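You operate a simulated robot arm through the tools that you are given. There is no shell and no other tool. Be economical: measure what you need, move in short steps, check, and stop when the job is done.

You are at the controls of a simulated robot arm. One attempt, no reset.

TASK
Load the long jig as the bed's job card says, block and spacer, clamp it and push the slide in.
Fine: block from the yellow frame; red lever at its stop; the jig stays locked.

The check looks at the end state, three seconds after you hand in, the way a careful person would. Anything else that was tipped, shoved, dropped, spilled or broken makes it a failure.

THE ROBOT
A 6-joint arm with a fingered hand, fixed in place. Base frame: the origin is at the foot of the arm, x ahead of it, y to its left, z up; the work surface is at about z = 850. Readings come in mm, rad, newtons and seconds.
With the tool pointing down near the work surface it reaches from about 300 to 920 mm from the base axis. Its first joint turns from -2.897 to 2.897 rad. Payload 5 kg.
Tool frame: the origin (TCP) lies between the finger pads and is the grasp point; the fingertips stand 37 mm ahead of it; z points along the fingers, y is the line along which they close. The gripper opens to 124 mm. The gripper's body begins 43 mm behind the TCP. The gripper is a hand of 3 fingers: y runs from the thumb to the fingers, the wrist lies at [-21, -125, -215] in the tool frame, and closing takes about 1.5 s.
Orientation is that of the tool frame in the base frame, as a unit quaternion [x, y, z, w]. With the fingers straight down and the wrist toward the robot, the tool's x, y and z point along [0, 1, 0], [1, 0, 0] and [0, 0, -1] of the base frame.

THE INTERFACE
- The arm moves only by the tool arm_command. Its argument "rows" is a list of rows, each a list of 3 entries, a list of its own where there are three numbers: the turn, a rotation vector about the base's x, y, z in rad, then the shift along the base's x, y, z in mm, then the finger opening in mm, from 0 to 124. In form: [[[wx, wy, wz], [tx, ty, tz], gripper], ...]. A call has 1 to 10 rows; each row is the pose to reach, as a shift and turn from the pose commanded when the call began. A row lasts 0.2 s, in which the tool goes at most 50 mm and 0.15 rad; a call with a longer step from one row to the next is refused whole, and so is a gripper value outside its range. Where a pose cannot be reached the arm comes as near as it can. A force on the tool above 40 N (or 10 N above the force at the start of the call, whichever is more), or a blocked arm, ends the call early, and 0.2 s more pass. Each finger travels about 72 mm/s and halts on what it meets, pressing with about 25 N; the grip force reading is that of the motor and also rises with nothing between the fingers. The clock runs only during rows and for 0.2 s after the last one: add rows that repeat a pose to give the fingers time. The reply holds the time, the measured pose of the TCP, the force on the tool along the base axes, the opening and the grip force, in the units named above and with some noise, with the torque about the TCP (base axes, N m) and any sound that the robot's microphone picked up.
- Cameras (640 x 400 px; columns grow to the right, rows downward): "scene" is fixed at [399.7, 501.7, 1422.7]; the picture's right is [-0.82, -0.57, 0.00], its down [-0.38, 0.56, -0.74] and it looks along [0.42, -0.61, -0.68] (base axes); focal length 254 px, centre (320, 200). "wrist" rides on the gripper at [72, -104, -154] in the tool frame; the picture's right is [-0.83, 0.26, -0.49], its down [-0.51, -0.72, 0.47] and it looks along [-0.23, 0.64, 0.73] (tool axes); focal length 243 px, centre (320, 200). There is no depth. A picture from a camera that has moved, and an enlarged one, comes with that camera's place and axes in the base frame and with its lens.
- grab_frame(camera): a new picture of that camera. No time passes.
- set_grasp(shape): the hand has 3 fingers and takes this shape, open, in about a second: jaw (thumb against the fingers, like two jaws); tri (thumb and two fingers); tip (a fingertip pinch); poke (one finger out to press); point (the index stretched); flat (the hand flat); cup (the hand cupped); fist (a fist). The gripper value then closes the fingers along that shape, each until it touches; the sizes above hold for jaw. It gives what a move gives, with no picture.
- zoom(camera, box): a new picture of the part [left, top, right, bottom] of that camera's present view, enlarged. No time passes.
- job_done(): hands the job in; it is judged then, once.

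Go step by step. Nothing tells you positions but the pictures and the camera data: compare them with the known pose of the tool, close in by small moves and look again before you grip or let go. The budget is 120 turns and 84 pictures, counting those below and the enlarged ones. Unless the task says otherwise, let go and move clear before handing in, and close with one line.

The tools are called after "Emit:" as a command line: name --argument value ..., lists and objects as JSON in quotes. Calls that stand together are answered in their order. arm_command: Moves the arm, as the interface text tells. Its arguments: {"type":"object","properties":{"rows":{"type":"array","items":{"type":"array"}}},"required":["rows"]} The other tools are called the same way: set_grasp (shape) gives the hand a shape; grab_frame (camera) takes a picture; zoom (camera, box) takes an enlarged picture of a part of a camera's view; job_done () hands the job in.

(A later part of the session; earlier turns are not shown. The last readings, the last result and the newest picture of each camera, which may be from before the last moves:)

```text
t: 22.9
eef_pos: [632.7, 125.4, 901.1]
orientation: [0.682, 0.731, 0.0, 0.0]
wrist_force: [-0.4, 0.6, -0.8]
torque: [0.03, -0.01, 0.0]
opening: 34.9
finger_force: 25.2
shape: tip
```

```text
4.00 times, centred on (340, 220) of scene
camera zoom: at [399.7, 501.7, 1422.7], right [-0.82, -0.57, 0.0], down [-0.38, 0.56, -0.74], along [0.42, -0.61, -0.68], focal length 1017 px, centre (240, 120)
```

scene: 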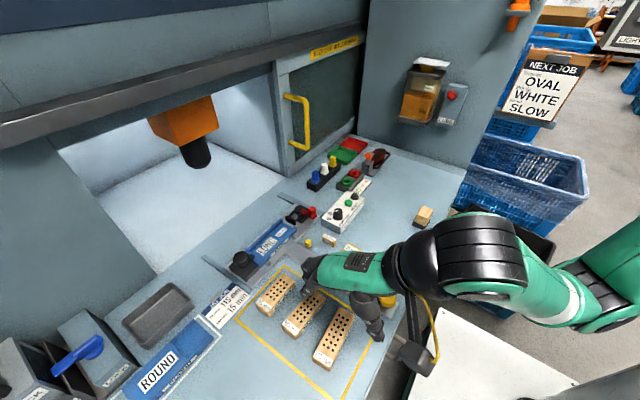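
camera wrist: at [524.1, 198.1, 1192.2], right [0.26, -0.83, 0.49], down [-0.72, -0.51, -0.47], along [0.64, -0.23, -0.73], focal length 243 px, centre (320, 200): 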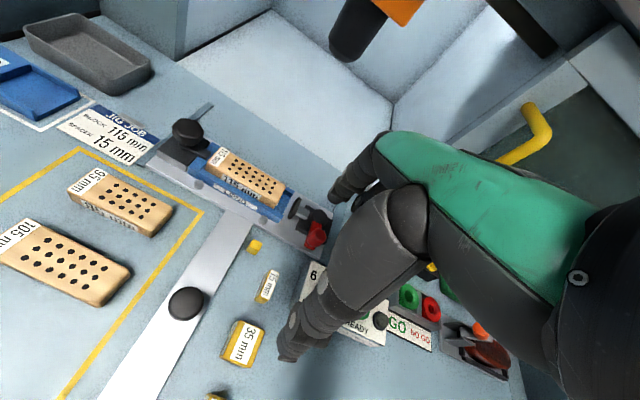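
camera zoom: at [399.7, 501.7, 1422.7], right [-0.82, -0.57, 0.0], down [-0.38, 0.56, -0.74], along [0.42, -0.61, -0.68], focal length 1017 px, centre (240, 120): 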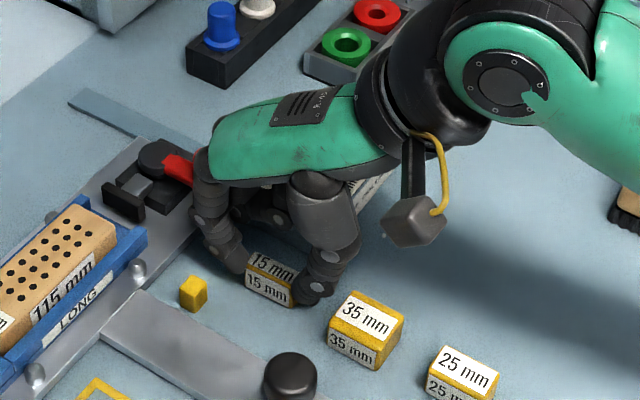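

The spacer is gripped. I'll lift it and carry it to above the jig's open end.

Emit:
arm_command --rows '[[[0, 0, 0], [0, 0, 10], 20], [[0, 0, 0], [0, 0, 40], 20], [[0, 0, 0], [0, 0, 80], 20], [[0, 0, -0.035], [40, 10, 90], 20], [[0, 0, -0.07], [80, 20, 90], 20], [[0, 0, -0.07], [120, 31, 90], 20], [[0, 0, -0.07], [124, 31, 75], 20], [[0, 0, -0.07], [124, 31, 65], 20], [[0, 0, -0.07], [124, 31, 65], 20]]'

Emit:
grab_frame --camera "wrist"

Emit:
zoom --camera "scene" --box '[240, 170, 340, 270]'

```text
t: 24.9
eef_pos: [756.6, 156.0, 966.4]
orientation: [0.709, 0.706, 0.0, 0.0]
wrist_force: [0.5, -0.3, 0.4]
torque: [0.02, 0.02, -0.02]
opening: 34.9
finger_force: 24.9
shape: tip
```

```text
37 pictures are left
camera wrist: at [652.7, 228.6, 1118.9], right [0.26, -0.83, 0.49], down [-0.72, -0.51, -0.47], along [0.64, -0.23, -0.73], focal length 243 px, centre (320, 200)
```

wrist: 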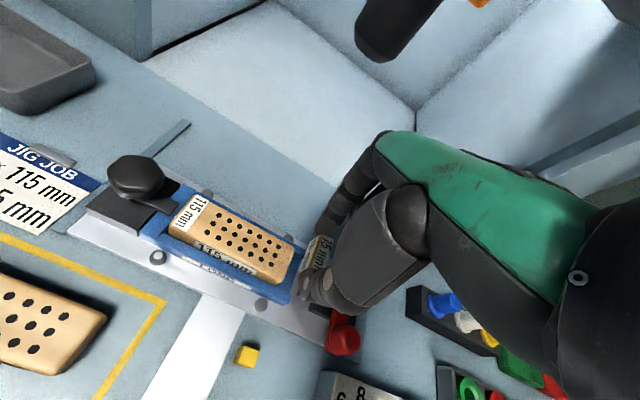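

```text
4.00 times, centred on (290, 220) of scene
camera zoom: at [399.7, 501.7, 1422.7], right [-0.82, -0.57, 0.0], down [-0.38, 0.56, -0.74], along [0.42, -0.61, -0.68], focal length 1017 px, centre (440, 120)
```

zoom: 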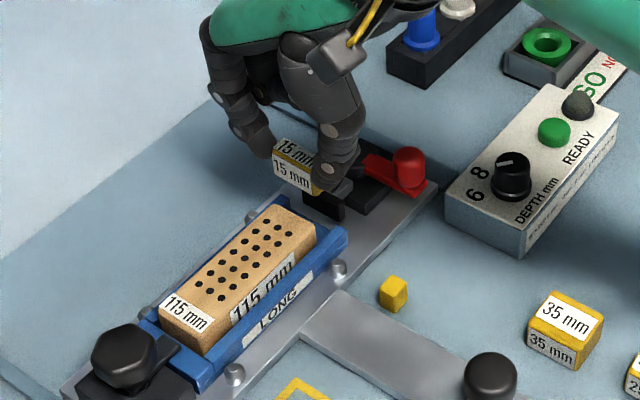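

The spacer hovers near the open end of the channel. I'll take one close view to measure it.

Emit:
zoom --camera "wrist" --box '[240, 210, 370, 320]'

```text
3.64 times, centred on (305, 265) of wrist
camera zoom: at [652.7, 228.6, 1118.9], right [0.26, -0.83, 0.49], down [-0.72, -0.51, -0.47], along [0.64, -0.23, -0.73], focal length 882 px, centre (374, -36)
```

zoom: 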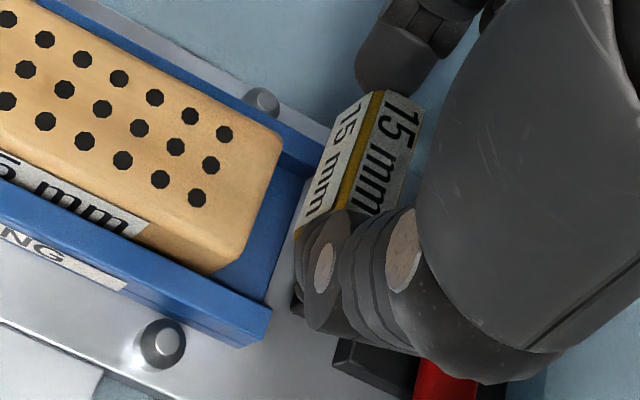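

The block's end is at y≈163.8 and the spacer's near face is at y≈161.4; the x positions match. I'll lower in stages with a 1 mm shift toward the block.

Emit:
arm_command --rows '[[[0, 0, 0], [0, 1, -10], 20], [[0, 0, 0], [0, 1, -20], 20], [[0, 0, 0], [0, 1, -30], 20], [[0, 0, 0], [0, 1, -36], 20], [[0, 0, 0], [0, 1, -36], 20]]'

Emit:
zoom --camera "wrist" --box '[240, 190, 370, 300]'

Emit:
zoom --camera "scene" --box '[260, 180, 330, 250]'

```text
t: 26.1
eef_pos: [756.1, 155.8, 929.0]
orientation: [0.708, 0.706, 0.0, 0.0]
wrist_force: [0.1, 0.5, -0.7]
torque: [0.01, 0.03, 0.02]
opening: 34.9
finger_force: 24.7
shape: tip
```

```text
3.64 times, centred on (305, 245) of wrist
camera zoom: at [652.4, 229.4, 1082.4], right [0.26, -0.83, 0.49], down [-0.72, -0.51, -0.47], along [0.64, -0.23, -0.73], focal length 882 px, centre (374, 36)
```

zoom: 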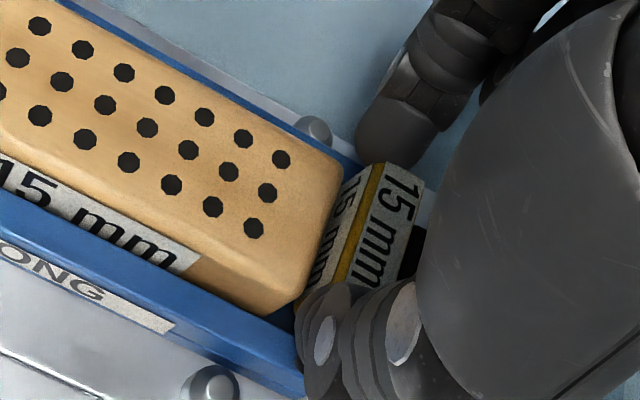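

```text
5.71 times, centred on (295, 215) of scene
camera zoom: at [399.7, 501.7, 1422.7], right [-0.82, -0.57, 0.0], down [-0.38, 0.56, -0.74], along [0.42, -0.61, -0.68], focal length 1453 px, centre (463, 114)
```

zoom: 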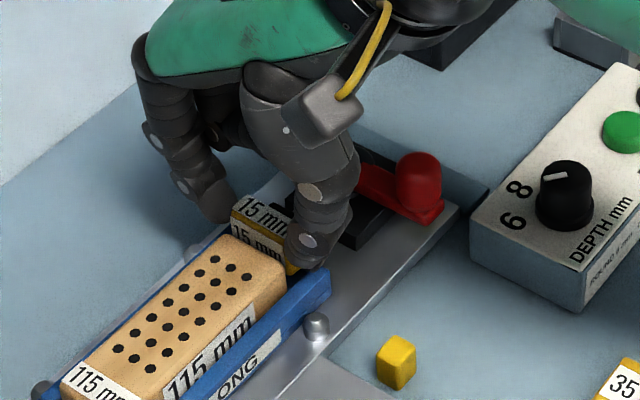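

The spacer is lined up right behind the block's end. I'll lower the rest of the way to the floor.

Emit:
arm_command --rows '[[[0, 0, 0], [0, 0, -3], 20], [[0, 0, 0], [0, 0, -6], 20], [[0, 0, 0], [0, 0, -9], 20], [[0, 0, 0], [0, 0, -12], 20], [[0, 0, 0], [0, 0, -12], 20]]'

Emit:
zoom --camera "wrist" --box '[240, 190, 370, 300]'

```text
t: 27.3
eef_pos: [755.4, 155.5, 919.1]
orientation: [0.708, 0.707, 0.001, 0.001]
wrist_force: [-1.6, -0.3, 8.5]
torque: [0.0, -0.08, -0.02]
opening: 35.2
finger_force: 24.6
shape: tip
```

```text
3.64 times, centred on (305, 245) of wrist
camera zoom: at [652.5, 229.1, 1071.0], right [0.26, -0.83, 0.49], down [-0.72, -0.51, -0.47], along [0.64, -0.23, -0.73], focal length 882 px, centre (374, 36)
```

zoom: 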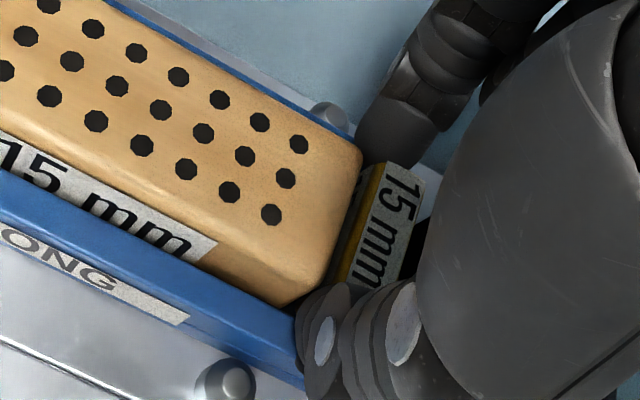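

The spacer has touched down at about the same height as the block. I'll release it and rise to look.

Emit:
arm_command --rows '[[[0, 0, 0], [0, 0, 0], 36], [[0, 0, 0], [0, 0, 0], 42], [[0, 0, 0], [0, 0, 1], 48], [[0, 0, 0], [0, 0, 12], 50], [[0, 0, 0], [0, 0, 35], 50], [[0, 0, 0], [0, 0, 70], 50], [[0, 0, 0], [-30, 0, 100], 50]]'

Emit:
zoom --camera "wrist" --box '[200, 180, 400, 340]'

Emit:
zoom --camera "scene" --box '[250, 180, 330, 260]'

```text
t: 28.9
eef_pos: [725.2, 157.0, 1016.7]
orientation: [0.707, 0.707, 0.0, 0.0]
wrist_force: [0.3, -0.1, -0.2]
torque: [-0.02, 0.05, -0.02]
opening: 49.8
finger_force: 0.1
shape: tip
```

```text
2.50 times, centred on (300, 260) of wrist
camera zoom: at [621.6, 229.1, 1169.3], right [0.26, -0.83, 0.49], down [-0.72, -0.51, -0.47], along [0.64, -0.23, -0.73], focal length 606 px, centre (370, 50)
```

zoom: 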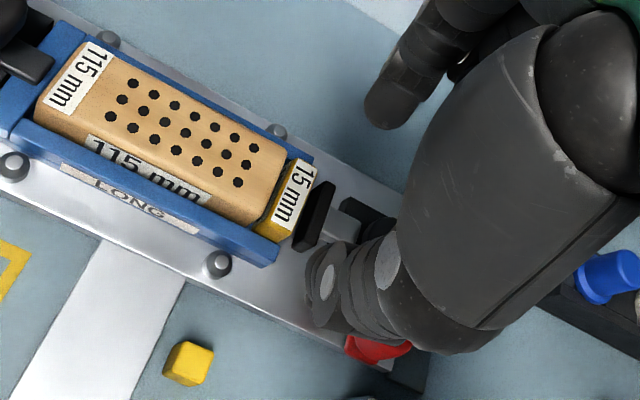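

```text
5.00 times, centred on (290, 220) of scene
camera zoom: at [399.7, 501.7, 1422.7], right [-0.82, -0.57, 0.0], down [-0.38, 0.56, -0.74], along [0.42, -0.61, -0.68], focal length 1272 px, centre (470, 100)
```

zoom: 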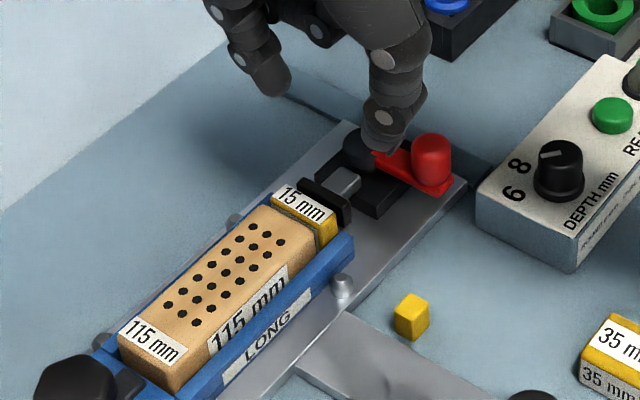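

Block and spacer are both seated, with the clamp pad just in front of the spacer. Now I'll study the red lever and shift the hand for a clear view of it.

Emit:
arm_command --rows '[[[0, 0, 0], [-10, -40, 10], 50], [[0, 0, 0], [-20, -80, 20], 50], [[0, 0, 0], [-30, -110, 20], 50]]'

Emit:
zoom --camera "wrist" --box '[180, 170, 340, 290]'

Emit:
zoom --camera "scene" --box '[280, 190, 340, 240]'

```text
t: 29.7
eef_pos: [695.7, 45.8, 1036.9]
orientation: [0.708, 0.706, 0.0, 0.0]
wrist_force: [-0.1, 0.4, 0.4]
torque: [0.01, -0.02, -0.02]
opening: 49.7
finger_force: 0.1
shape: tip
```

```text
3.33 times, centred on (260, 230) of wrist
camera zoom: at [593.4, 119.6, 1190.1], right [0.26, -0.83, 0.49], down [-0.72, -0.51, -0.47], along [0.64, -0.23, -0.73], focal length 809 px, centre (520, 100)
```

zoom: 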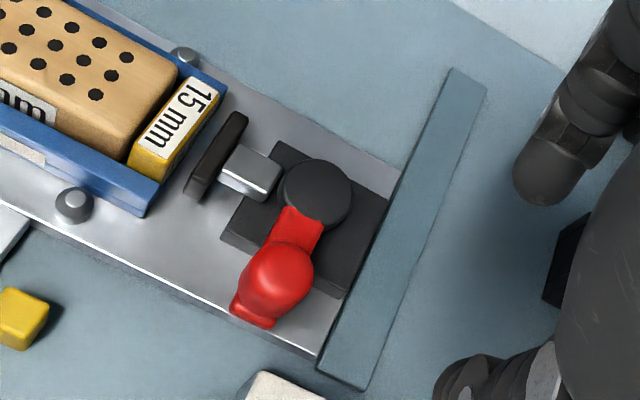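

```text
8.00 times, centred on (310, 215) of scene
camera zoom: at [399.7, 501.7, 1422.7], right [-0.82, -0.57, 0.0], down [-0.38, 0.56, -0.74], along [0.42, -0.61, -0.68], focal length 2035 px, centre (400, 80)
```

zoom: 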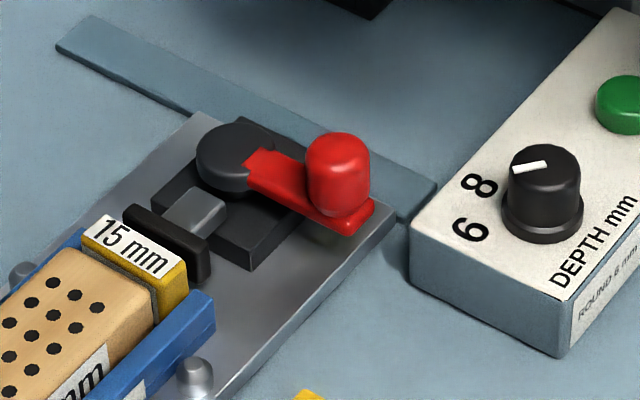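

By triangulation the lever's pivot is near (758, 93, 889). Its handle is a post near (705, 97) with its top at z≈930. I'll close the pinch into a single pusher, come down on the handle's +y side and check the clearance.

Emit:
arm_command --rows '[[[0, 0, 0], [2, 20, 0], 35], [[0, 0, 0], [5, 50, 0], 20], [[0, 0, 0], [10, 82, 0], 5], [[0, 0, 0], [10, 84, -30], 0], [[0, 0, 0], [10, 84, -60], 0], [[0, 0, 0], [10, 84, -80], 0], [[0, 0, 0], [10, 84, -88], 0], [[0, 0, 0], [10, 84, -88], 0]]'

Emit:
zoom --camera "wrist" --box '[240, 150, 420, 290]'

Emit:
zoom --camera "scene" --box '[270, 160, 350, 240]'

```text
t: 31.5
eef_pos: [706.8, 130.0, 949.3]
orientation: [0.708, 0.706, 0.0, 0.0]
wrist_force: [0.4, -0.4, 0.1]
torque: [0.0, 0.02, 0.01]
opening: 0.1
finger_force: 25.0
shape: tip
```

```text
2.86 times, centred on (330, 220) of wrist
camera zoom: at [603.2, 202.9, 1101.5], right [0.26, -0.83, 0.49], down [-0.72, -0.51, -0.47], along [0.64, -0.23, -0.73], focal length 693 px, centre (291, 143)
```

zoom: 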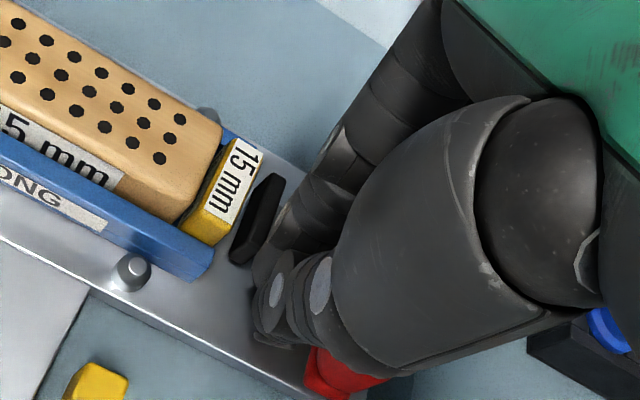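

```text
5.00 times, centred on (310, 200) of scene
camera zoom: at [399.7, 501.7, 1422.7], right [-0.82, -0.57, 0.0], down [-0.38, 0.56, -0.74], along [0.42, -0.61, -0.68], focal length 1272 px, centre (370, 200)
```

zoom: 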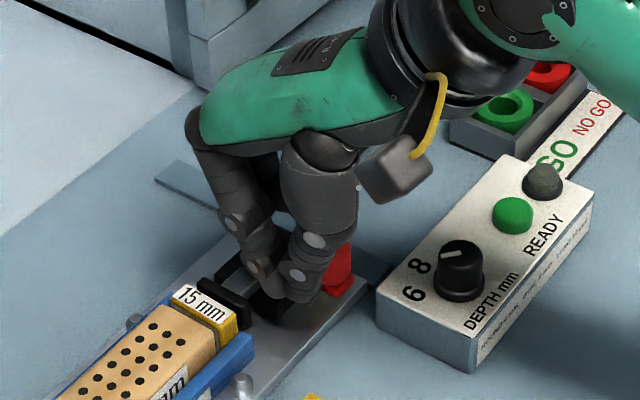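

The pusher is beside the handle on its +y side. I'll push gently toward −y and watch the force to learn which way the lever turns.

Emit:
arm_command --rows '[[[0, 0, 0], [0, -4, 0], 0], [[0, 0, 0], [0, -8, 0], 0], [[0, 0, 0], [0, -12, 0], 0], [[0, 0, 0], [0, -16, 0], 0], [[0, 0, 0], [0, -20, 0], 0], [[0, 0, 0], [0, -20, 0], 0]]'

Emit:
zoom --camera "scene" --box '[270, 160, 350, 240]'

```text
t: 32.9
eef_pos: [707.0, 110.9, 950.2]
orientation: [0.707, 0.707, 0.0, -0.001]
wrist_force: [-0.3, 0.3, 1.3]
torque: [0.02, 0.03, 0.01]
opening: 0.1
finger_force: 25.1
shape: tip
```

```text
5.00 times, centred on (310, 200) of scene
camera zoom: at [399.7, 501.7, 1422.7], right [-0.82, -0.57, 0.0], down [-0.38, 0.56, -0.74], along [0.42, -0.61, -0.68], focal length 1272 px, centre (370, 200)
```

zoom: 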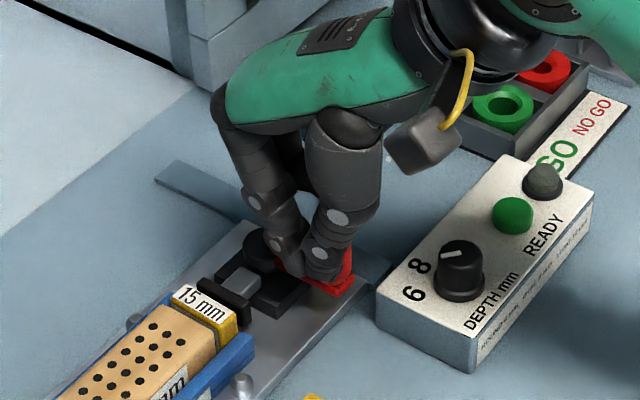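

There is no contact yet. I'll continue a little further.

Emit:
arm_command --rows '[[[0, 0, 0], [0, -3, 0], 0], [[0, 0, 0], [0, -6, 0], 0], [[0, 0, 0], [0, -9, 0], 0], [[0, 0, 0], [0, -12, 0], 0], [[0, 0, 0], [0, -12, 0], 0]]'

```text
t: 34.1
eef_pos: [707.1, 98.0, 948.6]
orientation: [0.708, 0.706, 0.001, 0.0]
wrist_force: [-0.5, 0.2, 0.3]
torque: [-0.02, 0.04, 0.02]
opening: 0.0
finger_force: 25.7
shape: tip
```

Emit:
zoom --camera "scene" --box '[280, 180, 340, 240]'

Emit:
zoom --camera "wrist" --box '[240, 150, 420, 290]'

```text
6.67 times, centred on (310, 210) of scene
camera zoom: at [399.7, 501.7, 1422.7], right [-0.82, -0.57, 0.0], down [-0.38, 0.56, -0.74], along [0.42, -0.61, -0.68], focal length 1696 px, centre (387, 133)
```

zoom: 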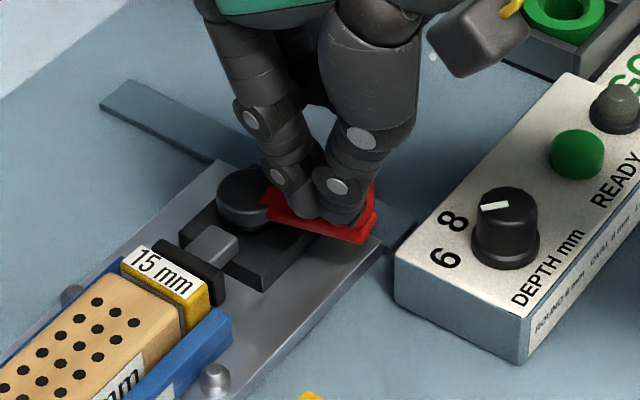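

```text
2.86 times, centred on (330, 220) of wrist
camera zoom: at [603.3, 171.5, 1101.8], right [0.26, -0.83, 0.49], down [-0.72, -0.51, -0.47], along [0.64, -0.23, -0.73], focal length 693 px, centre (291, 143)
```

zoom: 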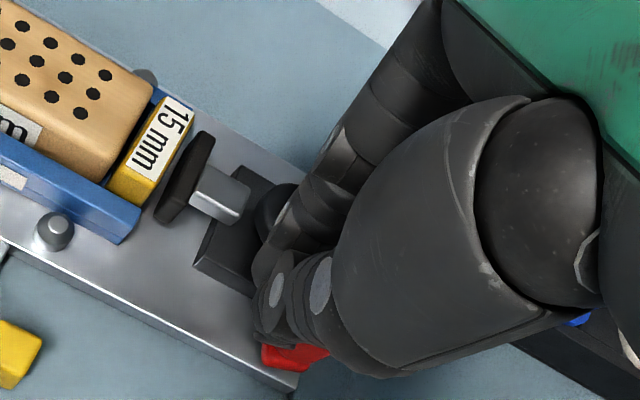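

The lever swings freely toward −y. I'll follow its arc in small steps and watch the force.

Emit:
arm_command --rows '[[[0, 0, 0], [-2, -6, 0], 0], [[0, 0, 0], [-2, -12, 0], 0], [[0, 0, 0], [-1, -18, 0], 0], [[0, 0, 0], [0, -24, 0], 0], [[0, 0, 0], [2, -30, 0], 0], [[0, 0, 0], [2, -30, 0], 0]]'

Emit:
zoom --camera "scene" --box '[280, 180, 340, 240]'

```text
t: 35.5
eef_pos: [709.1, 68.0, 949.6]
orientation: [0.708, 0.707, 0.0, 0.0]
wrist_force: [-1.0, -0.8, -0.7]
torque: [0.06, 0.01, -0.01]
opening: 0.3
finger_force: 24.6
shape: tip
```

```text
6.67 times, centred on (310, 210) of scene
camera zoom: at [399.7, 501.7, 1422.7], right [-0.82, -0.57, 0.0], down [-0.38, 0.56, -0.74], along [0.42, -0.61, -0.68], focal length 1696 px, centre (387, 133)
```

zoom: 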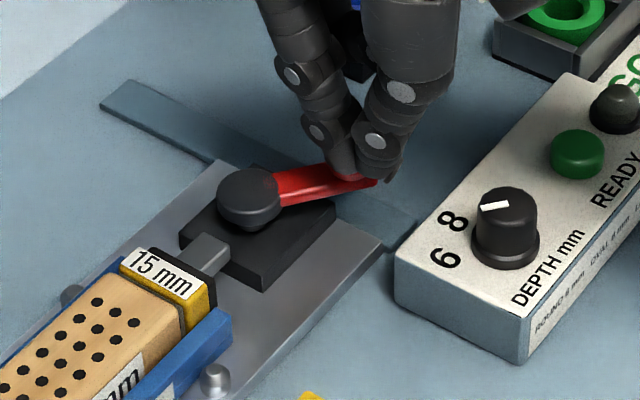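

It works: the plunger is extending toward the spacer. I'll continue along the arc to the stop.

Emit:
arm_command --rows '[[[0, 0, 0], [2, -6, 0], 0], [[0, 0, 0], [5, -11, 0], 0], [[0, 0, 0], [9, -16, 0], 0], [[0, 0, 0], [14, -20, 0], 0], [[0, 0, 0], [20, -24, 0], 0], [[0, 0, 0], [26, -27, 0], 0], [[0, 0, 0], [26, -27, 0], 0]]'

Emit:
zoom --camera "scene" --box '[280, 180, 340, 240]'

```text
t: 37.1
eef_pos: [734.5, 40.1, 949.5]
orientation: [0.708, 0.706, 0.0, 0.0]
wrist_force: [-0.7, -0.2, -0.2]
torque: [0.01, 0.01, 0.02]
opening: 0.0
finger_force: 24.5
shape: tip
```

```text
6.67 times, centred on (310, 210) of scene
camera zoom: at [399.7, 501.7, 1422.7], right [-0.82, -0.57, 0.0], down [-0.38, 0.56, -0.74], along [0.42, -0.61, -0.68], focal length 1696 px, centre (387, 133)
```

zoom: 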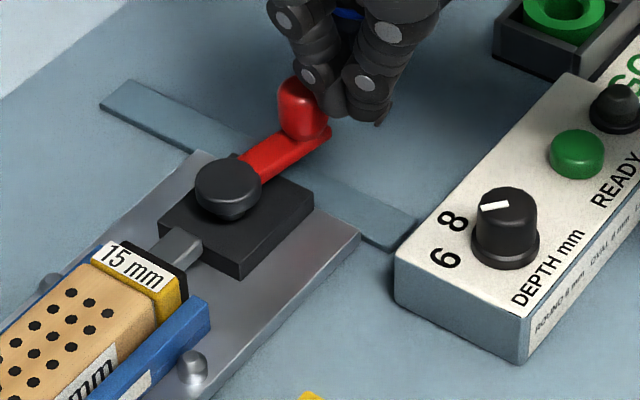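

The lever has swung about 70°, and the slide has also moved about 12 mm in +x. I need to see whether the lever is at its stop, so I'll take an overview.

Emit:
zoom --camera "scene" --box '[220, 160, 420, 310]'

Emit:
zoom --camera "wrist" --box '[130, 100, 370, 270]'

```text
2.67 times, centred on (320, 235) of scene
camera zoom: at [399.7, 501.7, 1422.7], right [-0.82, -0.57, 0.0], down [-0.38, 0.56, -0.74], along [0.42, -0.61, -0.68], focal length 678 px, centre (320, 107)
```

zoom: 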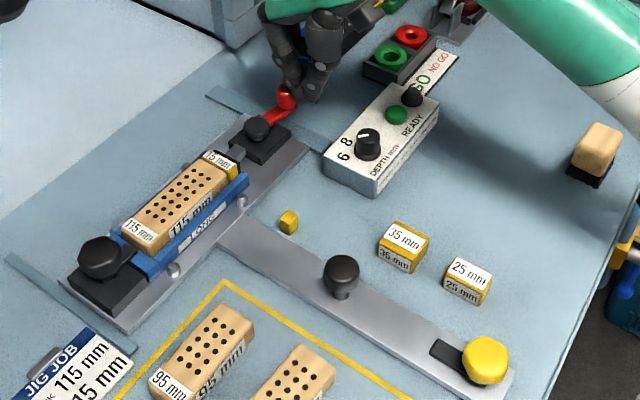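

```text
2.35 times, centred on (250, 185) of wrist
camera zoom: at [631.1, 113.8, 1102.1], right [0.26, -0.83, 0.49], down [-0.72, -0.51, -0.47], along [0.64, -0.23, -0.73], focal length 571 px, centre (485, 235)
```

zoom: 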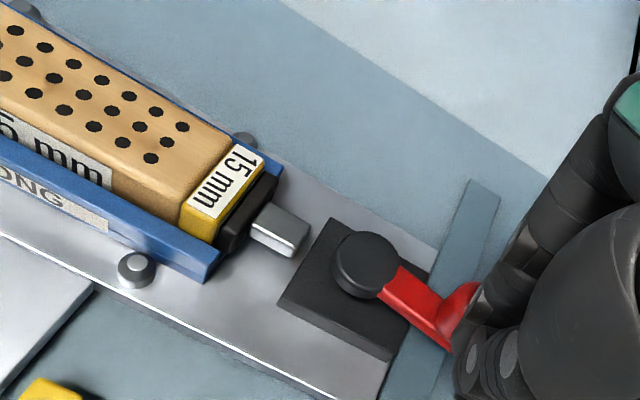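

The pad presses the spacer and block, and the lever sits around 75–80°, while the slide gave way under the push. I'll push the slide home by its black knob first, then check the lever's stop there. Now I retract and go behind the knob.

Emit:
arm_command --rows '[[[0, 0, 0], [-10, 3, 0], 0], [[0, 0, 0], [-12, 3, 40], 0], [[0, 0, 0], [-12, 10, 80], 0], [[0, 0, 0], [-50, 42, 80], 0], [[0, 0, 0], [-88, 74, 80], 0], [[0, 0, 0], [-126, 106, 80], 0], [[0, 0, 0], [-160, 138, 80], 0], [[0, 0, 0], [-186, 158, 70], 0], [[0, 0, 0], [-186, 158, 30], 0], [[0, 0, 0], [-186, 158, 10], 0]]'

Emit:
zoom --camera "scene" --box '[280, 200, 420, 310]'

```text
t: 39.3
eef_pos: [548.9, 197.6, 958.4]
orientation: [0.708, 0.706, 0.0, 0.0]
wrist_force: [-0.2, 0.1, 0.2]
torque: [-0.01, 0.03, -0.03]
opening: 0.0
finger_force: 24.4
shape: tip
```

```text
3.64 times, centred on (350, 255) of scene
camera zoom: at [399.7, 501.7, 1422.7], right [-0.82, -0.57, 0.0], down [-0.38, 0.56, -0.74], along [0.42, -0.61, -0.68], focal length 925 px, centre (211, 0)
```

zoom: 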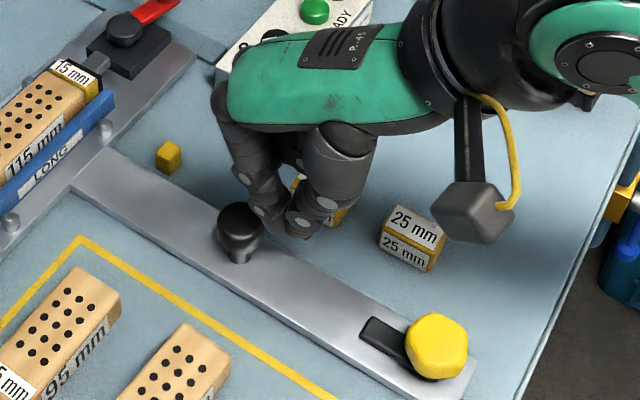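

The pusher is behind the knob. I'll shift +4 in y, lower to the height of the knob's head, and start pushing in +x.

Emit:
arm_command --rows '[[[0, 0, 0], [0, 4, -14], 0], [[0, 0, 0], [0, 4, -28], 0], [[0, 0, 0], [0, 4, -41], 0], [[0, 0, 0], [8, 4, -41], 0], [[0, 0, 0], [16, 4, -41], 0], [[0, 0, 0], [24, 4, -41], 0], [[0, 0, 0], [32, 4, -41], 0], [[0, 0, 0], [40, 4, -41], 0], [[0, 0, 0], [40, 4, -41], 0]]'

Emit:
zoom --camera "scene" --box '[220, 160, 420, 310]'

```text
t: 41.3
eef_pos: [589.0, 203.6, 917.8]
orientation: [0.708, 0.706, 0.0, 0.0]
wrist_force: [-0.4, 0.4, 1.0]
torque: [0.0, 0.02, -0.02]
opening: 0.3
finger_force: 25.1
shape: tip
```

```text
2.67 times, centred on (320, 235) of scene
camera zoom: at [399.7, 501.7, 1422.7], right [-0.82, -0.57, 0.0], down [-0.38, 0.56, -0.74], along [0.42, -0.61, -0.68], focal length 678 px, centre (320, 107)
```

zoom: 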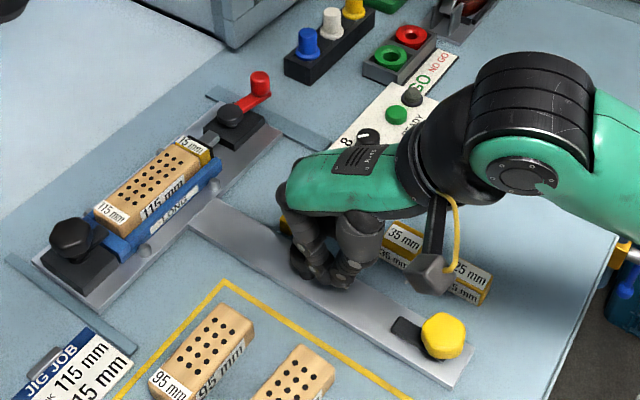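

The slide moves freely with the push. I'll continue toward its end stop.

Emit:
arm_command --rows '[[[0, 0, 0], [7, 0, 0], 0], [[0, 0, 0], [14, 0, 0], 0], [[0, 0, 0], [21, 0, 0], 0], [[0, 0, 0], [28, 0, 0], 0], [[0, 0, 0], [35, 0, 0], 0], [[0, 0, 0], [42, 0, 0], 0], [[0, 0, 0], [49, 0, 0], 0], [[0, 0, 0], [49, 0, 0], 0]]'

Emit:
zoom --camera "scene" --box '[200, 150, 400, 300]'

```text
t: 43.1
eef_pos: [638.0, 203.9, 918.2]
orientation: [0.707, 0.707, 0.0, 0.0]
wrist_force: [-0.8, 0.3, 1.3]
torque: [0.0, -0.01, 0.0]
opening: 0.1
finger_force: 24.9
shape: tip
```

```text
2.67 times, centred on (300, 225) of scene
camera zoom: at [399.7, 501.7, 1422.7], right [-0.82, -0.57, 0.0], down [-0.38, 0.56, -0.74], along [0.42, -0.61, -0.68], focal length 678 px, centre (373, 133)
```

zoom: 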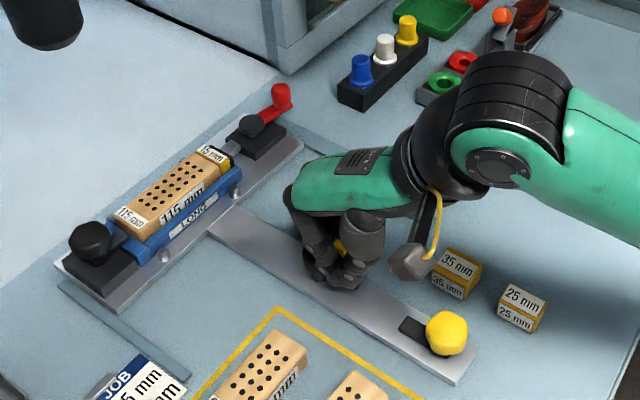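

It is still moving, with no end stop yet. I'll continue.

Emit:
arm_command --rows '[[[0, 0, 0], [7, 0, 0], 0], [[0, 0, 0], [14, 0, 0], 0], [[0, 0, 0], [21, 0, 0], 0], [[0, 0, 0], [28, 0, 0], 0], [[0, 0, 0], [35, 0, 0], 0], [[0, 0, 0], [42, 0, 0], 0], [[0, 0, 0], [49, 0, 0], 0], [[0, 0, 0], [49, 0, 0], 0]]'

Emit:
zoom --camera "scene" --box '[180, 140, 380, 290]'

```text
t: 44.9
eef_pos: [684.9, 202.8, 917.8]
orientation: [0.707, 0.707, -0.001, 0.001]
wrist_force: [-1.2, 0.2, -0.1]
torque: [0.01, 0.01, 0.04]
opening: 0.0
finger_force: 25.4
shape: tip
```

```text
2.67 times, centred on (280, 215) of scene
camera zoom: at [399.7, 501.7, 1422.7], right [-0.82, -0.57, 0.0], down [-0.38, 0.56, -0.74], along [0.42, -0.61, -0.68], focal length 678 px, centre (427, 160)
```

zoom: 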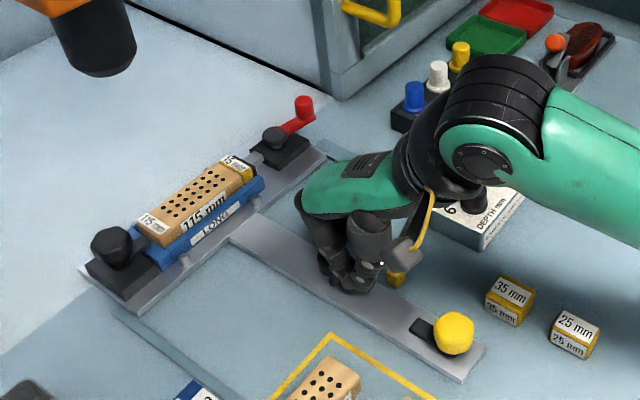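

There is still no stop, and the lever has ample clearance from the machine's post. Continuing.

Emit:
arm_command --rows '[[[0, 0, 0], [7, 0, 0], 0], [[0, 0, 0], [14, 0, 0], 0], [[0, 0, 0], [21, 0, 0], 0], [[0, 0, 0], [28, 0, 0], 0], [[0, 0, 0], [35, 0, 0], 0], [[0, 0, 0], [42, 0, 0], 0], [[0, 0, 0], [49, 0, 0], 0], [[0, 0, 0], [56, 0, 0], 0], [[0, 0, 0], [56, 0, 0], 0]]'

Emit:
grab_frame --camera "scene"

```text
t: 46.9
eef_pos: [742.4, 202.6, 917.2]
orientation: [0.708, 0.707, 0.0, 0.0]
wrist_force: [-0.4, 0.7, -0.1]
torque: [0.0, 0.02, 0.03]
opening: 0.4
finger_force: 24.8
shape: tip
```

```text
14 pictures are left
```

scene: 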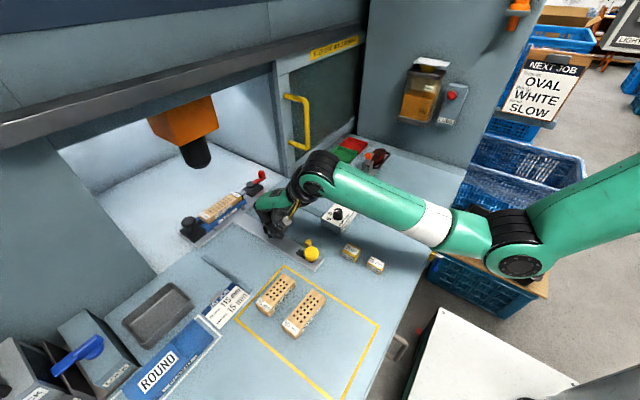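

The slide is about 190 mm in and still free. I'll zoom in on the clamp to judge the lever angle before going on.

Emit:
zoom --camera "scene" --box '[175, 160, 275, 250]'

```text
4.44 times, centred on (225, 205) of scene
camera zoom: at [399.7, 501.7, 1422.7], right [-0.82, -0.57, 0.0], down [-0.38, 0.56, -0.74], along [0.42, -0.61, -0.68], focal length 1130 px, centre (742, 178)
```

zoom: 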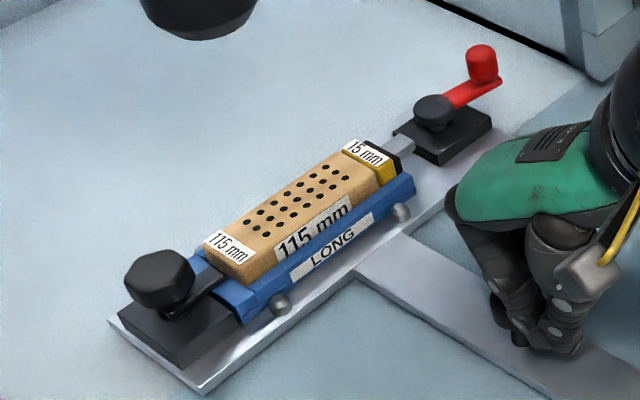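

The lever measures about 72°. It may be at its stop, but the last part may just have been lost to the slide yielding. To test it properly I'll pull the slide back about 100 mm by its knob, then press the handle along −y, where the rails take the reaction.

Emit:
arm_command --rows '[[[0, 0, 0], [-6, 0, 0], 0], [[0, 0, 0], [-6, 0, 30], 0], [[0, 0, 0], [-6, 0, 62], 0], [[0, 0, 0], [30, 0, 62], 0], [[0, 0, 0], [64, 0, 62], 0], [[0, 0, 0], [64, 0, 30], 0], [[0, 0, 0], [64, 0, 0], 0], [[0, 0, 0], [64, 0, 0], 0]]'

Emit:
zoom --camera "scene" --box '[220, 180, 340, 270]'

```text
t: 48.7
eef_pos: [808.4, 202.6, 918.7]
orientation: [0.707, 0.707, 0.0, 0.0]
wrist_force: [-0.6, -0.1, 0.2]
torque: [-0.01, 0.05, -0.02]
opening: 0.0
finger_force: 24.9
shape: tip
```

```text
4.44 times, centred on (280, 225) of scene
camera zoom: at [399.7, 501.7, 1422.7], right [-0.82, -0.57, 0.0], down [-0.38, 0.56, -0.74], along [0.42, -0.61, -0.68], focal length 1130 px, centre (498, 89)
```

zoom: 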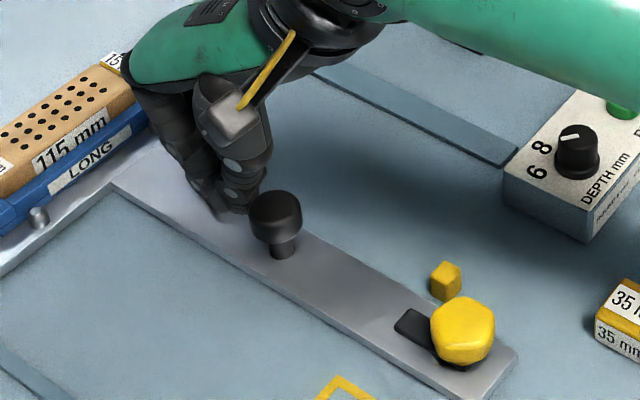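

The pusher is on the knob's machine side, and the small cube is untouched. Now I pull the slide back.

Emit:
arm_command --rows '[[[0, 0, 0], [-10, 0, 0], 0], [[0, 0, 0], [-22, 0, 0], 0], [[0, 0, 0], [-34, 0, 0], 0], [[0, 0, 0], [-46, 0, 0], 0], [[0, 0, 0], [-58, 0, 0], 0], [[0, 0, 0], [-70, 0, 0], 0], [[0, 0, 0], [-82, 0, 0], 0], [[0, 0, 0], [-94, 0, 0], 0], [[0, 0, 0], [-106, 0, 0], 0], [[0, 0, 0], [-114, 0, 0], 0]]'

```text
t: 50.9
eef_pos: [691.6, 204.3, 919.2]
orientation: [0.707, 0.707, 0.0, 0.0]
wrist_force: [-0.4, -0.2, -0.4]
torque: [0.01, 0.01, 0.06]
opening: 0.0
finger_force: 24.8
shape: tip
```

The slide came back about 98 mm, so the handle should be near (846, 42). I'll rise, move to its +y side and check.

Emit:
arm_command --rows '[[[0, 0, 0], [6, 0, 30], 0], [[0, 0, 0], [10, 0, 75], 0], [[0, 0, 0], [40, -26, 85], 0], [[0, 0, 0], [70, -52, 85], 0], [[0, 0, 0], [100, -78, 85], 0], [[0, 0, 0], [130, -104, 85], 0], [[0, 0, 0], [154, -126, 85], 0], [[0, 0, 0], [154, -126, 85], 0]]'

Emit:
zoom --camera "scene" --box '[220, 140, 320, 230]'

```text
t: 52.7
eef_pos: [845.0, 77.7, 1003.6]
orientation: [0.707, 0.707, 0.0, 0.0]
wrist_force: [0.9, 0.8, 0.3]
torque: [-0.03, -0.01, 0.04]
opening: 0.1
finger_force: 25.4
shape: tip
```

```text
4.44 times, centred on (270, 185) of scene
camera zoom: at [399.7, 501.7, 1422.7], right [-0.82, -0.57, 0.0], down [-0.38, 0.56, -0.74], along [0.42, -0.61, -0.68], focal length 1130 px, centre (542, 267)
```

zoom: 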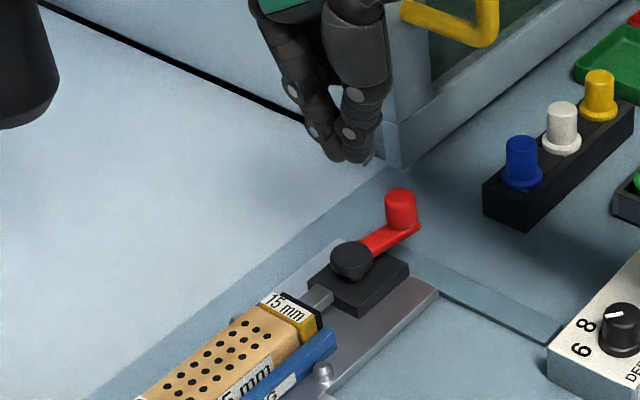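

I now have a clear view: the pivot is near (844, 91) and the handle near (827, 52). I'll come down on the handle's +y side and press toward −y with a force limit.

Emit:
arm_command --rows '[[[0, 0, 0], [-18, 8, 0], 0], [[0, 0, 0], [-18, 8, -30], 0], [[0, 0, 0], [-18, 8, -55], 0], [[0, 0, 0], [-18, 4, -55], 0], [[0, 0, 0], [-18, 1, -55], 0], [[0, 0, 0], [-18, -2, -55], 0], [[0, 0, 0], [-18, -5, -55], 0], [[0, 0, 0], [-18, -8, -55], 0]]'

```text
t: 54.5
eef_pos: [827.3, 69.6, 948.8]
orientation: [0.707, 0.707, 0.0, 0.0]
wrist_force: [0.2, -0.1, -0.8]
torque: [-0.02, -0.03, -0.01]
opening: 0.2
finger_force: 25.1
shape: tip
```

No contact yet. I'll continue in small steps.

Emit:
arm_command --rows '[[[0, 0, 0], [0, -2, 0], 0], [[0, 0, 0], [0, -4, 0], 0], [[0, 0, 0], [0, -6, 0], 0], [[0, 0, 0], [0, -8, 0], 0], [[0, 0, 0], [0, -10, 0], 0], [[0, 0, 0], [0, -10, 0], 0]]'

Emit:
zoom --camera "scene" --box '[220, 140, 320, 230]'

```text
t: 55.9
eef_pos: [828.9, 60.8, 949.1]
orientation: [0.707, 0.707, 0.001, 0.0]
wrist_force: [-0.7, 3.4, 1.2]
torque: [0.13, 0.01, -0.01]
opening: 0.0
finger_force: 24.6
shape: tip
```

```text
4.44 times, centred on (270, 185) of scene
camera zoom: at [399.7, 501.7, 1422.7], right [-0.82, -0.57, 0.0], down [-0.38, 0.56, -0.74], along [0.42, -0.61, -0.68], focal length 1130 px, centre (542, 267)
```

zoom: 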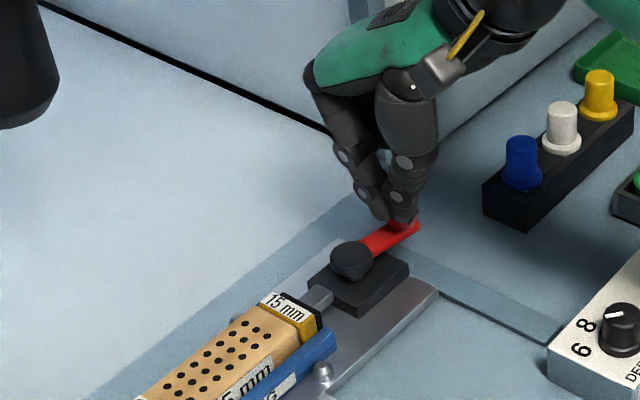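

Contact is made at 3.4 N. I'll press harder along −y to see whether the lever yields.

Emit:
arm_command --rows '[[[0, 0, 0], [0.5, -2, 0], 0], [[0, 0, 0], [1, -4, 0], 0], [[0, 0, 0], [1.5, -6, 0], 0], [[0, 0, 0], [1.5, -6, 0], 0]]'

```text
t: 56.9
eef_pos: [829.1, 57.1, 949.3]
orientation: [0.707, 0.707, 0.001, -0.001]
wrist_force: [-1.2, 32.1, 2.6]
torque: [1.16, 0.02, 0.22]
opening: 0.0
finger_force: 24.8
shape: tip
```

The lever holds at 32 N (about 0.5 Nm) with no sideways friction. One look to confirm it didn't move.

Emit:
zoom --camera "wrist" --box '[160, 120, 360, 270]'

```text
2.67 times, centred on (260, 195) of wrist
camera zoom: at [726.1, 129.5, 1102.2], right [0.26, -0.83, 0.49], down [-0.72, -0.51, -0.47], along [0.64, -0.23, -0.73], focal length 647 px, centre (480, 213)
```

zoom: 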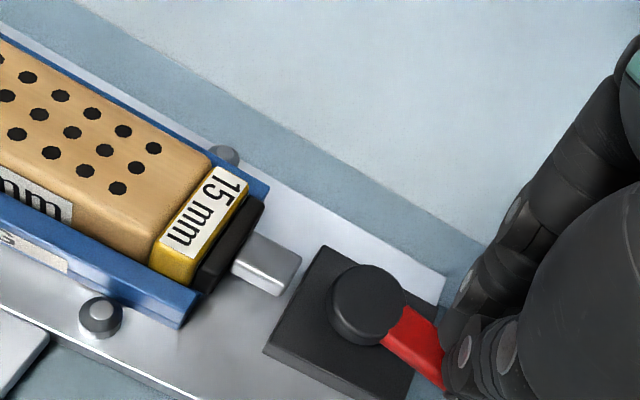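

The lever is firm at its stop, and pad, spacer and block are tight. I'll return behind the black knob and push the slide fully in.

Emit:
arm_command --rows '[[[0, 0, 0], [0, 9, 0], 0], [[0, 0, 0], [0, 12, 40], 0], [[0, 0, 0], [-40, 35, 62], 0], [[0, 0, 0], [-80, 65, 62], 0], [[0, 0, 0], [-120, 95, 62], 0], [[0, 0, 0], [-160, 124, 62], 0], [[0, 0, 0], [-200, 150, 62], 0], [[0, 0, 0], [-200, 150, 20], 0], [[0, 0, 0], [-200, 150, -20], 0], [[0, 0, 0], [-200, 150, -32], 0]]'

Emit:
zoom --camera "scene" --box '[220, 160, 400, 290]'

```text
refused: row 3 steps farther than a row can; nothing moved
```

```text
3.08 times, centred on (310, 225) of scene
camera zoom: at [399.7, 501.7, 1422.7], right [-0.82, -0.57, 0.0], down [-0.38, 0.56, -0.74], along [0.42, -0.61, -0.68], focal length 783 px, centre (351, 123)
```

zoom: 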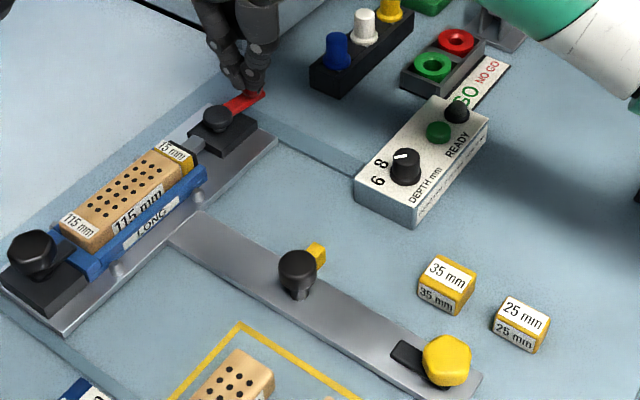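

One step was too long and the call was refused; I'll resend it with shorter steps.

Emit:
arm_command --rows '[[[0, 0, 0], [0, 10, 0], 0], [[0, 0, 0], [0, 12, 45], 0], [[0, 0, 0], [-34, 38, 62], 0], [[0, 0, 0], [-74, 66, 62], 0], [[0, 0, 0], [-114, 92, 62], 0], [[0, 0, 0], [-152, 118, 62], 0], [[0, 0, 0], [-184, 140, 62], 0], [[0, 0, 0], [-200, 149, 40], 0], [[0, 0, 0], [-200, 149, 0], 0], [[0, 0, 0], [-200, 149, -32], 0]]'

```text
t: 59.1
eef_pos: [628.3, 200.5, 916.6]
orientation: [0.707, 0.707, 0.001, -0.001]
wrist_force: [-0.8, 0.6, 1.0]
torque: [0.01, -0.02, 0.02]
opening: 0.0
finger_force: 25.1
shape: tip
```

Emit:
arm_command --rows '[[[0, 0, 0], [8, 2, 0], 0], [[0, 0, 0], [20, 2, 0], 0], [[0, 0, 0], [32, 2, 0], 0], [[0, 0, 0], [44, 2, 0], 0], [[0, 0, 0], [56, 2, 0], 0], [[0, 0, 0], [68, 2, 0], 0], [[0, 0, 0], [80, 2, 0], 0], [[0, 0, 0], [92, 2, 0], 0], [[0, 0, 0], [104, 2, 0], 0], [[0, 0, 0], [112, 2, 0], 0]]'

Emit:
zoom --camera "scene" --box '[180, 150, 360, 270]'

```text
t: 61.3
eef_pos: [741.1, 204.4, 915.7]
orientation: [0.707, 0.707, 0.0, 0.0]
wrist_force: [0.5, 0.0, 0.5]
torque: [0.02, -0.01, 0.03]
opening: 0.0
finger_force: 24.8
shape: tip
```

```text
3.33 times, centred on (270, 210) of scene
camera zoom: at [399.7, 501.7, 1422.7], right [-0.82, -0.57, 0.0], down [-0.38, 0.56, -0.74], along [0.42, -0.61, -0.68], focal length 848 px, centre (487, 167)
```

zoom: 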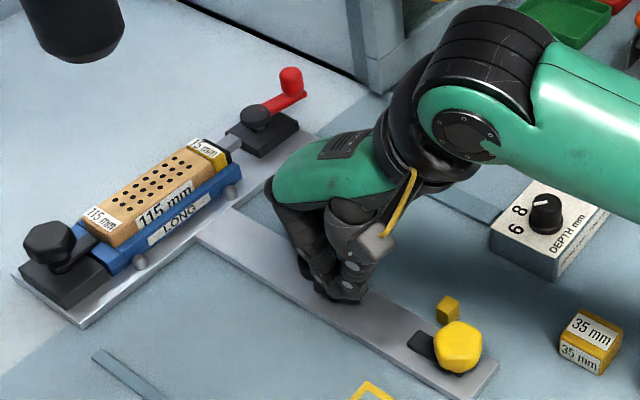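

The slide is back at its former depth and still free. I'll continue to the end.

Emit:
arm_command --rows '[[[0, 0, 0], [7, 0, 0], 0], [[0, 0, 0], [14, 0, 0], 0], [[0, 0, 0], [21, 0, 0], 0], [[0, 0, 0], [28, 0, 0], 0], [[0, 0, 0], [35, 0, 0], 0], [[0, 0, 0], [42, 0, 0], 0], [[0, 0, 0], [49, 0, 0], 0], [[0, 0, 0], [56, 0, 0], 0], [[0, 0, 0], [56, 0, 0], 0]]'

```text
t: 63.3
eef_pos: [798.5, 204.9, 916.1]
orientation: [0.707, 0.707, 0.0, 0.0]
wrist_force: [0.3, 0.1, 0.0]
torque: [-0.03, 0.01, -0.02]
opening: 0.0
finger_force: 24.8
shape: tip
```

Emit:
grab_frame --camera "scene"

```text
6 pictures are left
```

scene: 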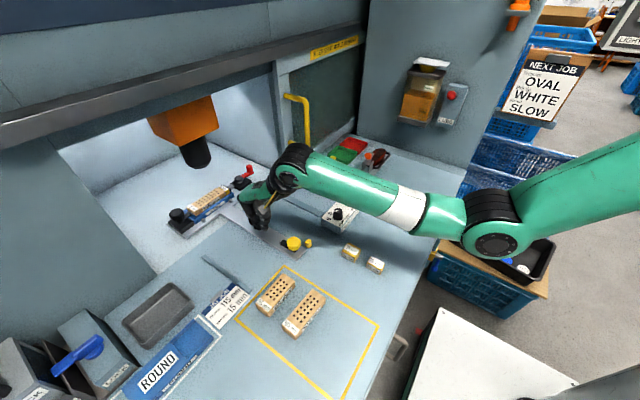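

The slide should be nearly home under the drill. I'll push on in small steps until it stops.

Emit:
arm_command --rows '[[[0, 0, 0], [4, 0, 0], 0], [[0, 0, 0], [8, 0, 0], 0], [[0, 0, 0], [12, 0, 0], 0], [[0, 0, 0], [16, 0, 0], 0], [[0, 0, 0], [20, 0, 0], 0], [[0, 0, 0], [24, 0, 0], 0], [[0, 0, 0], [28, 0, 0], 0], [[0, 0, 0], [32, 0, 0], 0], [[0, 0, 0], [32, 0, 0], 0]]'

```text
t: 64.8
eef_pos: [819.6, 205.8, 916.4]
orientation: [0.707, 0.707, -0.001, -0.001]
wrist_force: [-28.1, -1.4, 17.3]
torque: [-0.24, 0.85, -0.26]
opening: 0.0
finger_force: 25.3
shape: tip
stopped in row 7: the force on the tool passed its limit at 42 N (the readings are from after the stop); the commanded pose is now the measured one
```

The push met a firm stop. I'll check that it is the slide's end stop.

Emit:
zoom --camera "scene" --box '[150, 130, 310, 260]'

```text
3.08 times, centred on (230, 195) of scene
camera zoom: at [399.7, 501.7, 1422.7], right [-0.82, -0.57, 0.0], down [-0.38, 0.56, -0.74], along [0.42, -0.61, -0.68], focal length 783 px, centre (597, 215)
```

zoom: 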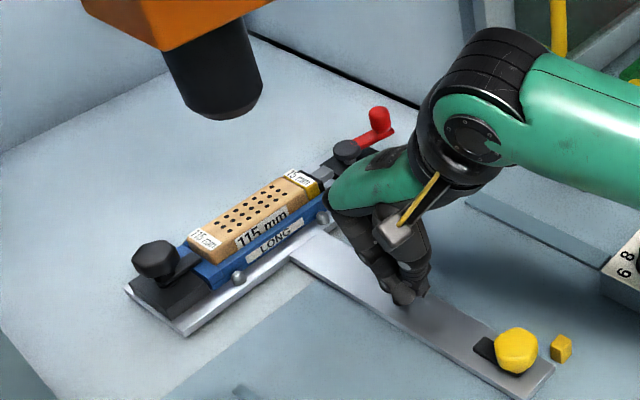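

Nothing of the hand is near the jig, so this looks like the end stop. I'll do one more gentle push to confirm.

Emit:
arm_command --rows '[[[0, 0, 0], [-5, 0, 0], 0], [[0, 0, 0], [-5, 0, 0], 0], [[0, 0, 0], [0, 0, 0], 0], [[0, 0, 0], [2, 0, 0], 0], [[0, 0, 0], [4, 0, 0], 0], [[0, 0, 0], [4, 0, 0], 0]]'

```text
t: 65.7
eef_pos: [820.3, 206.2, 916.4]
orientation: [0.706, 0.708, -0.002, -0.002]
wrist_force: [-31.5, -3.7, 18.8]
torque: [-0.28, 0.87, -0.27]
opening: 0.0
finger_force: 25.4
shape: tip
stopped in row 4: the force on the tool passed its limit at 44 N (the readings are from after the stop); the commanded pose is now the measured one
```

The stop is firm at the same place, so the slide is fully in. I'll back off, rise clear and inspect.

Emit:
arm_command --rows '[[[0, 0, 0], [-10, 0, 0], 0], [[0, 0, 0], [-20, 0, 0], 0], [[0, 0, 0], [-25, 0, 40], 0], [[0, 0, 0], [-30, 0, 80], 0], [[0, 0, 0], [-60, -30, 110], 0], [[0, 0, 0], [-90, -60, 130], 0], [[0, 0, 0], [-115, -100, 140], 0], [[0, 0, 0], [-130, -145, 150], 0], [[0, 0, 0], [-140, -190, 160], 0]]'

Emit:
zoom --camera "scene" --box '[160, 150, 320, 260]'

Emit:
grab_frame --camera "scene"

```text
refused: row 5 steps farther than a row can; nothing moved
```

```text
3.64 times, centred on (240, 205) of scene
camera zoom: at [399.7, 501.7, 1422.7], right [-0.82, -0.57, 0.0], down [-0.38, 0.56, -0.74], along [0.42, -0.61, -0.68], focal length 925 px, centre (611, 182)
```

zoom: 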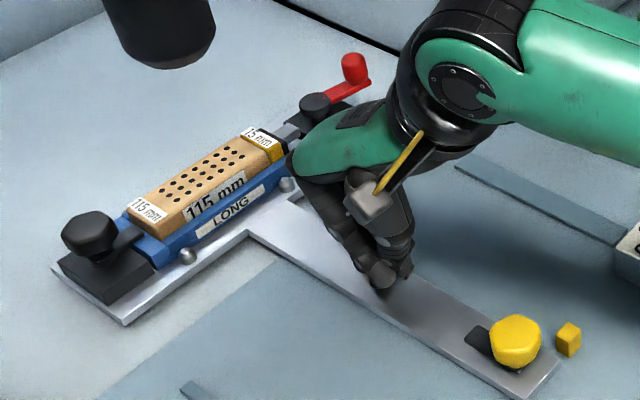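

```text
3 pictures are left
```

scene: 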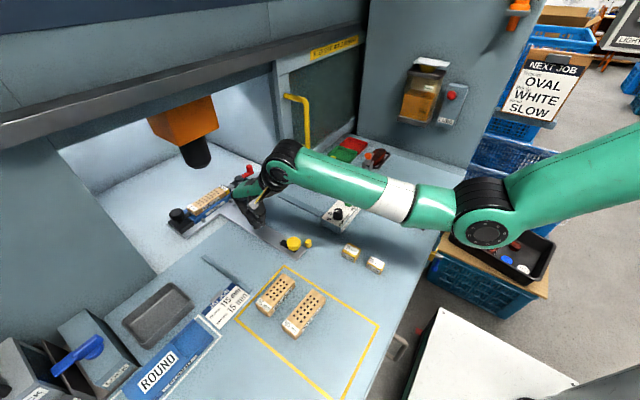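

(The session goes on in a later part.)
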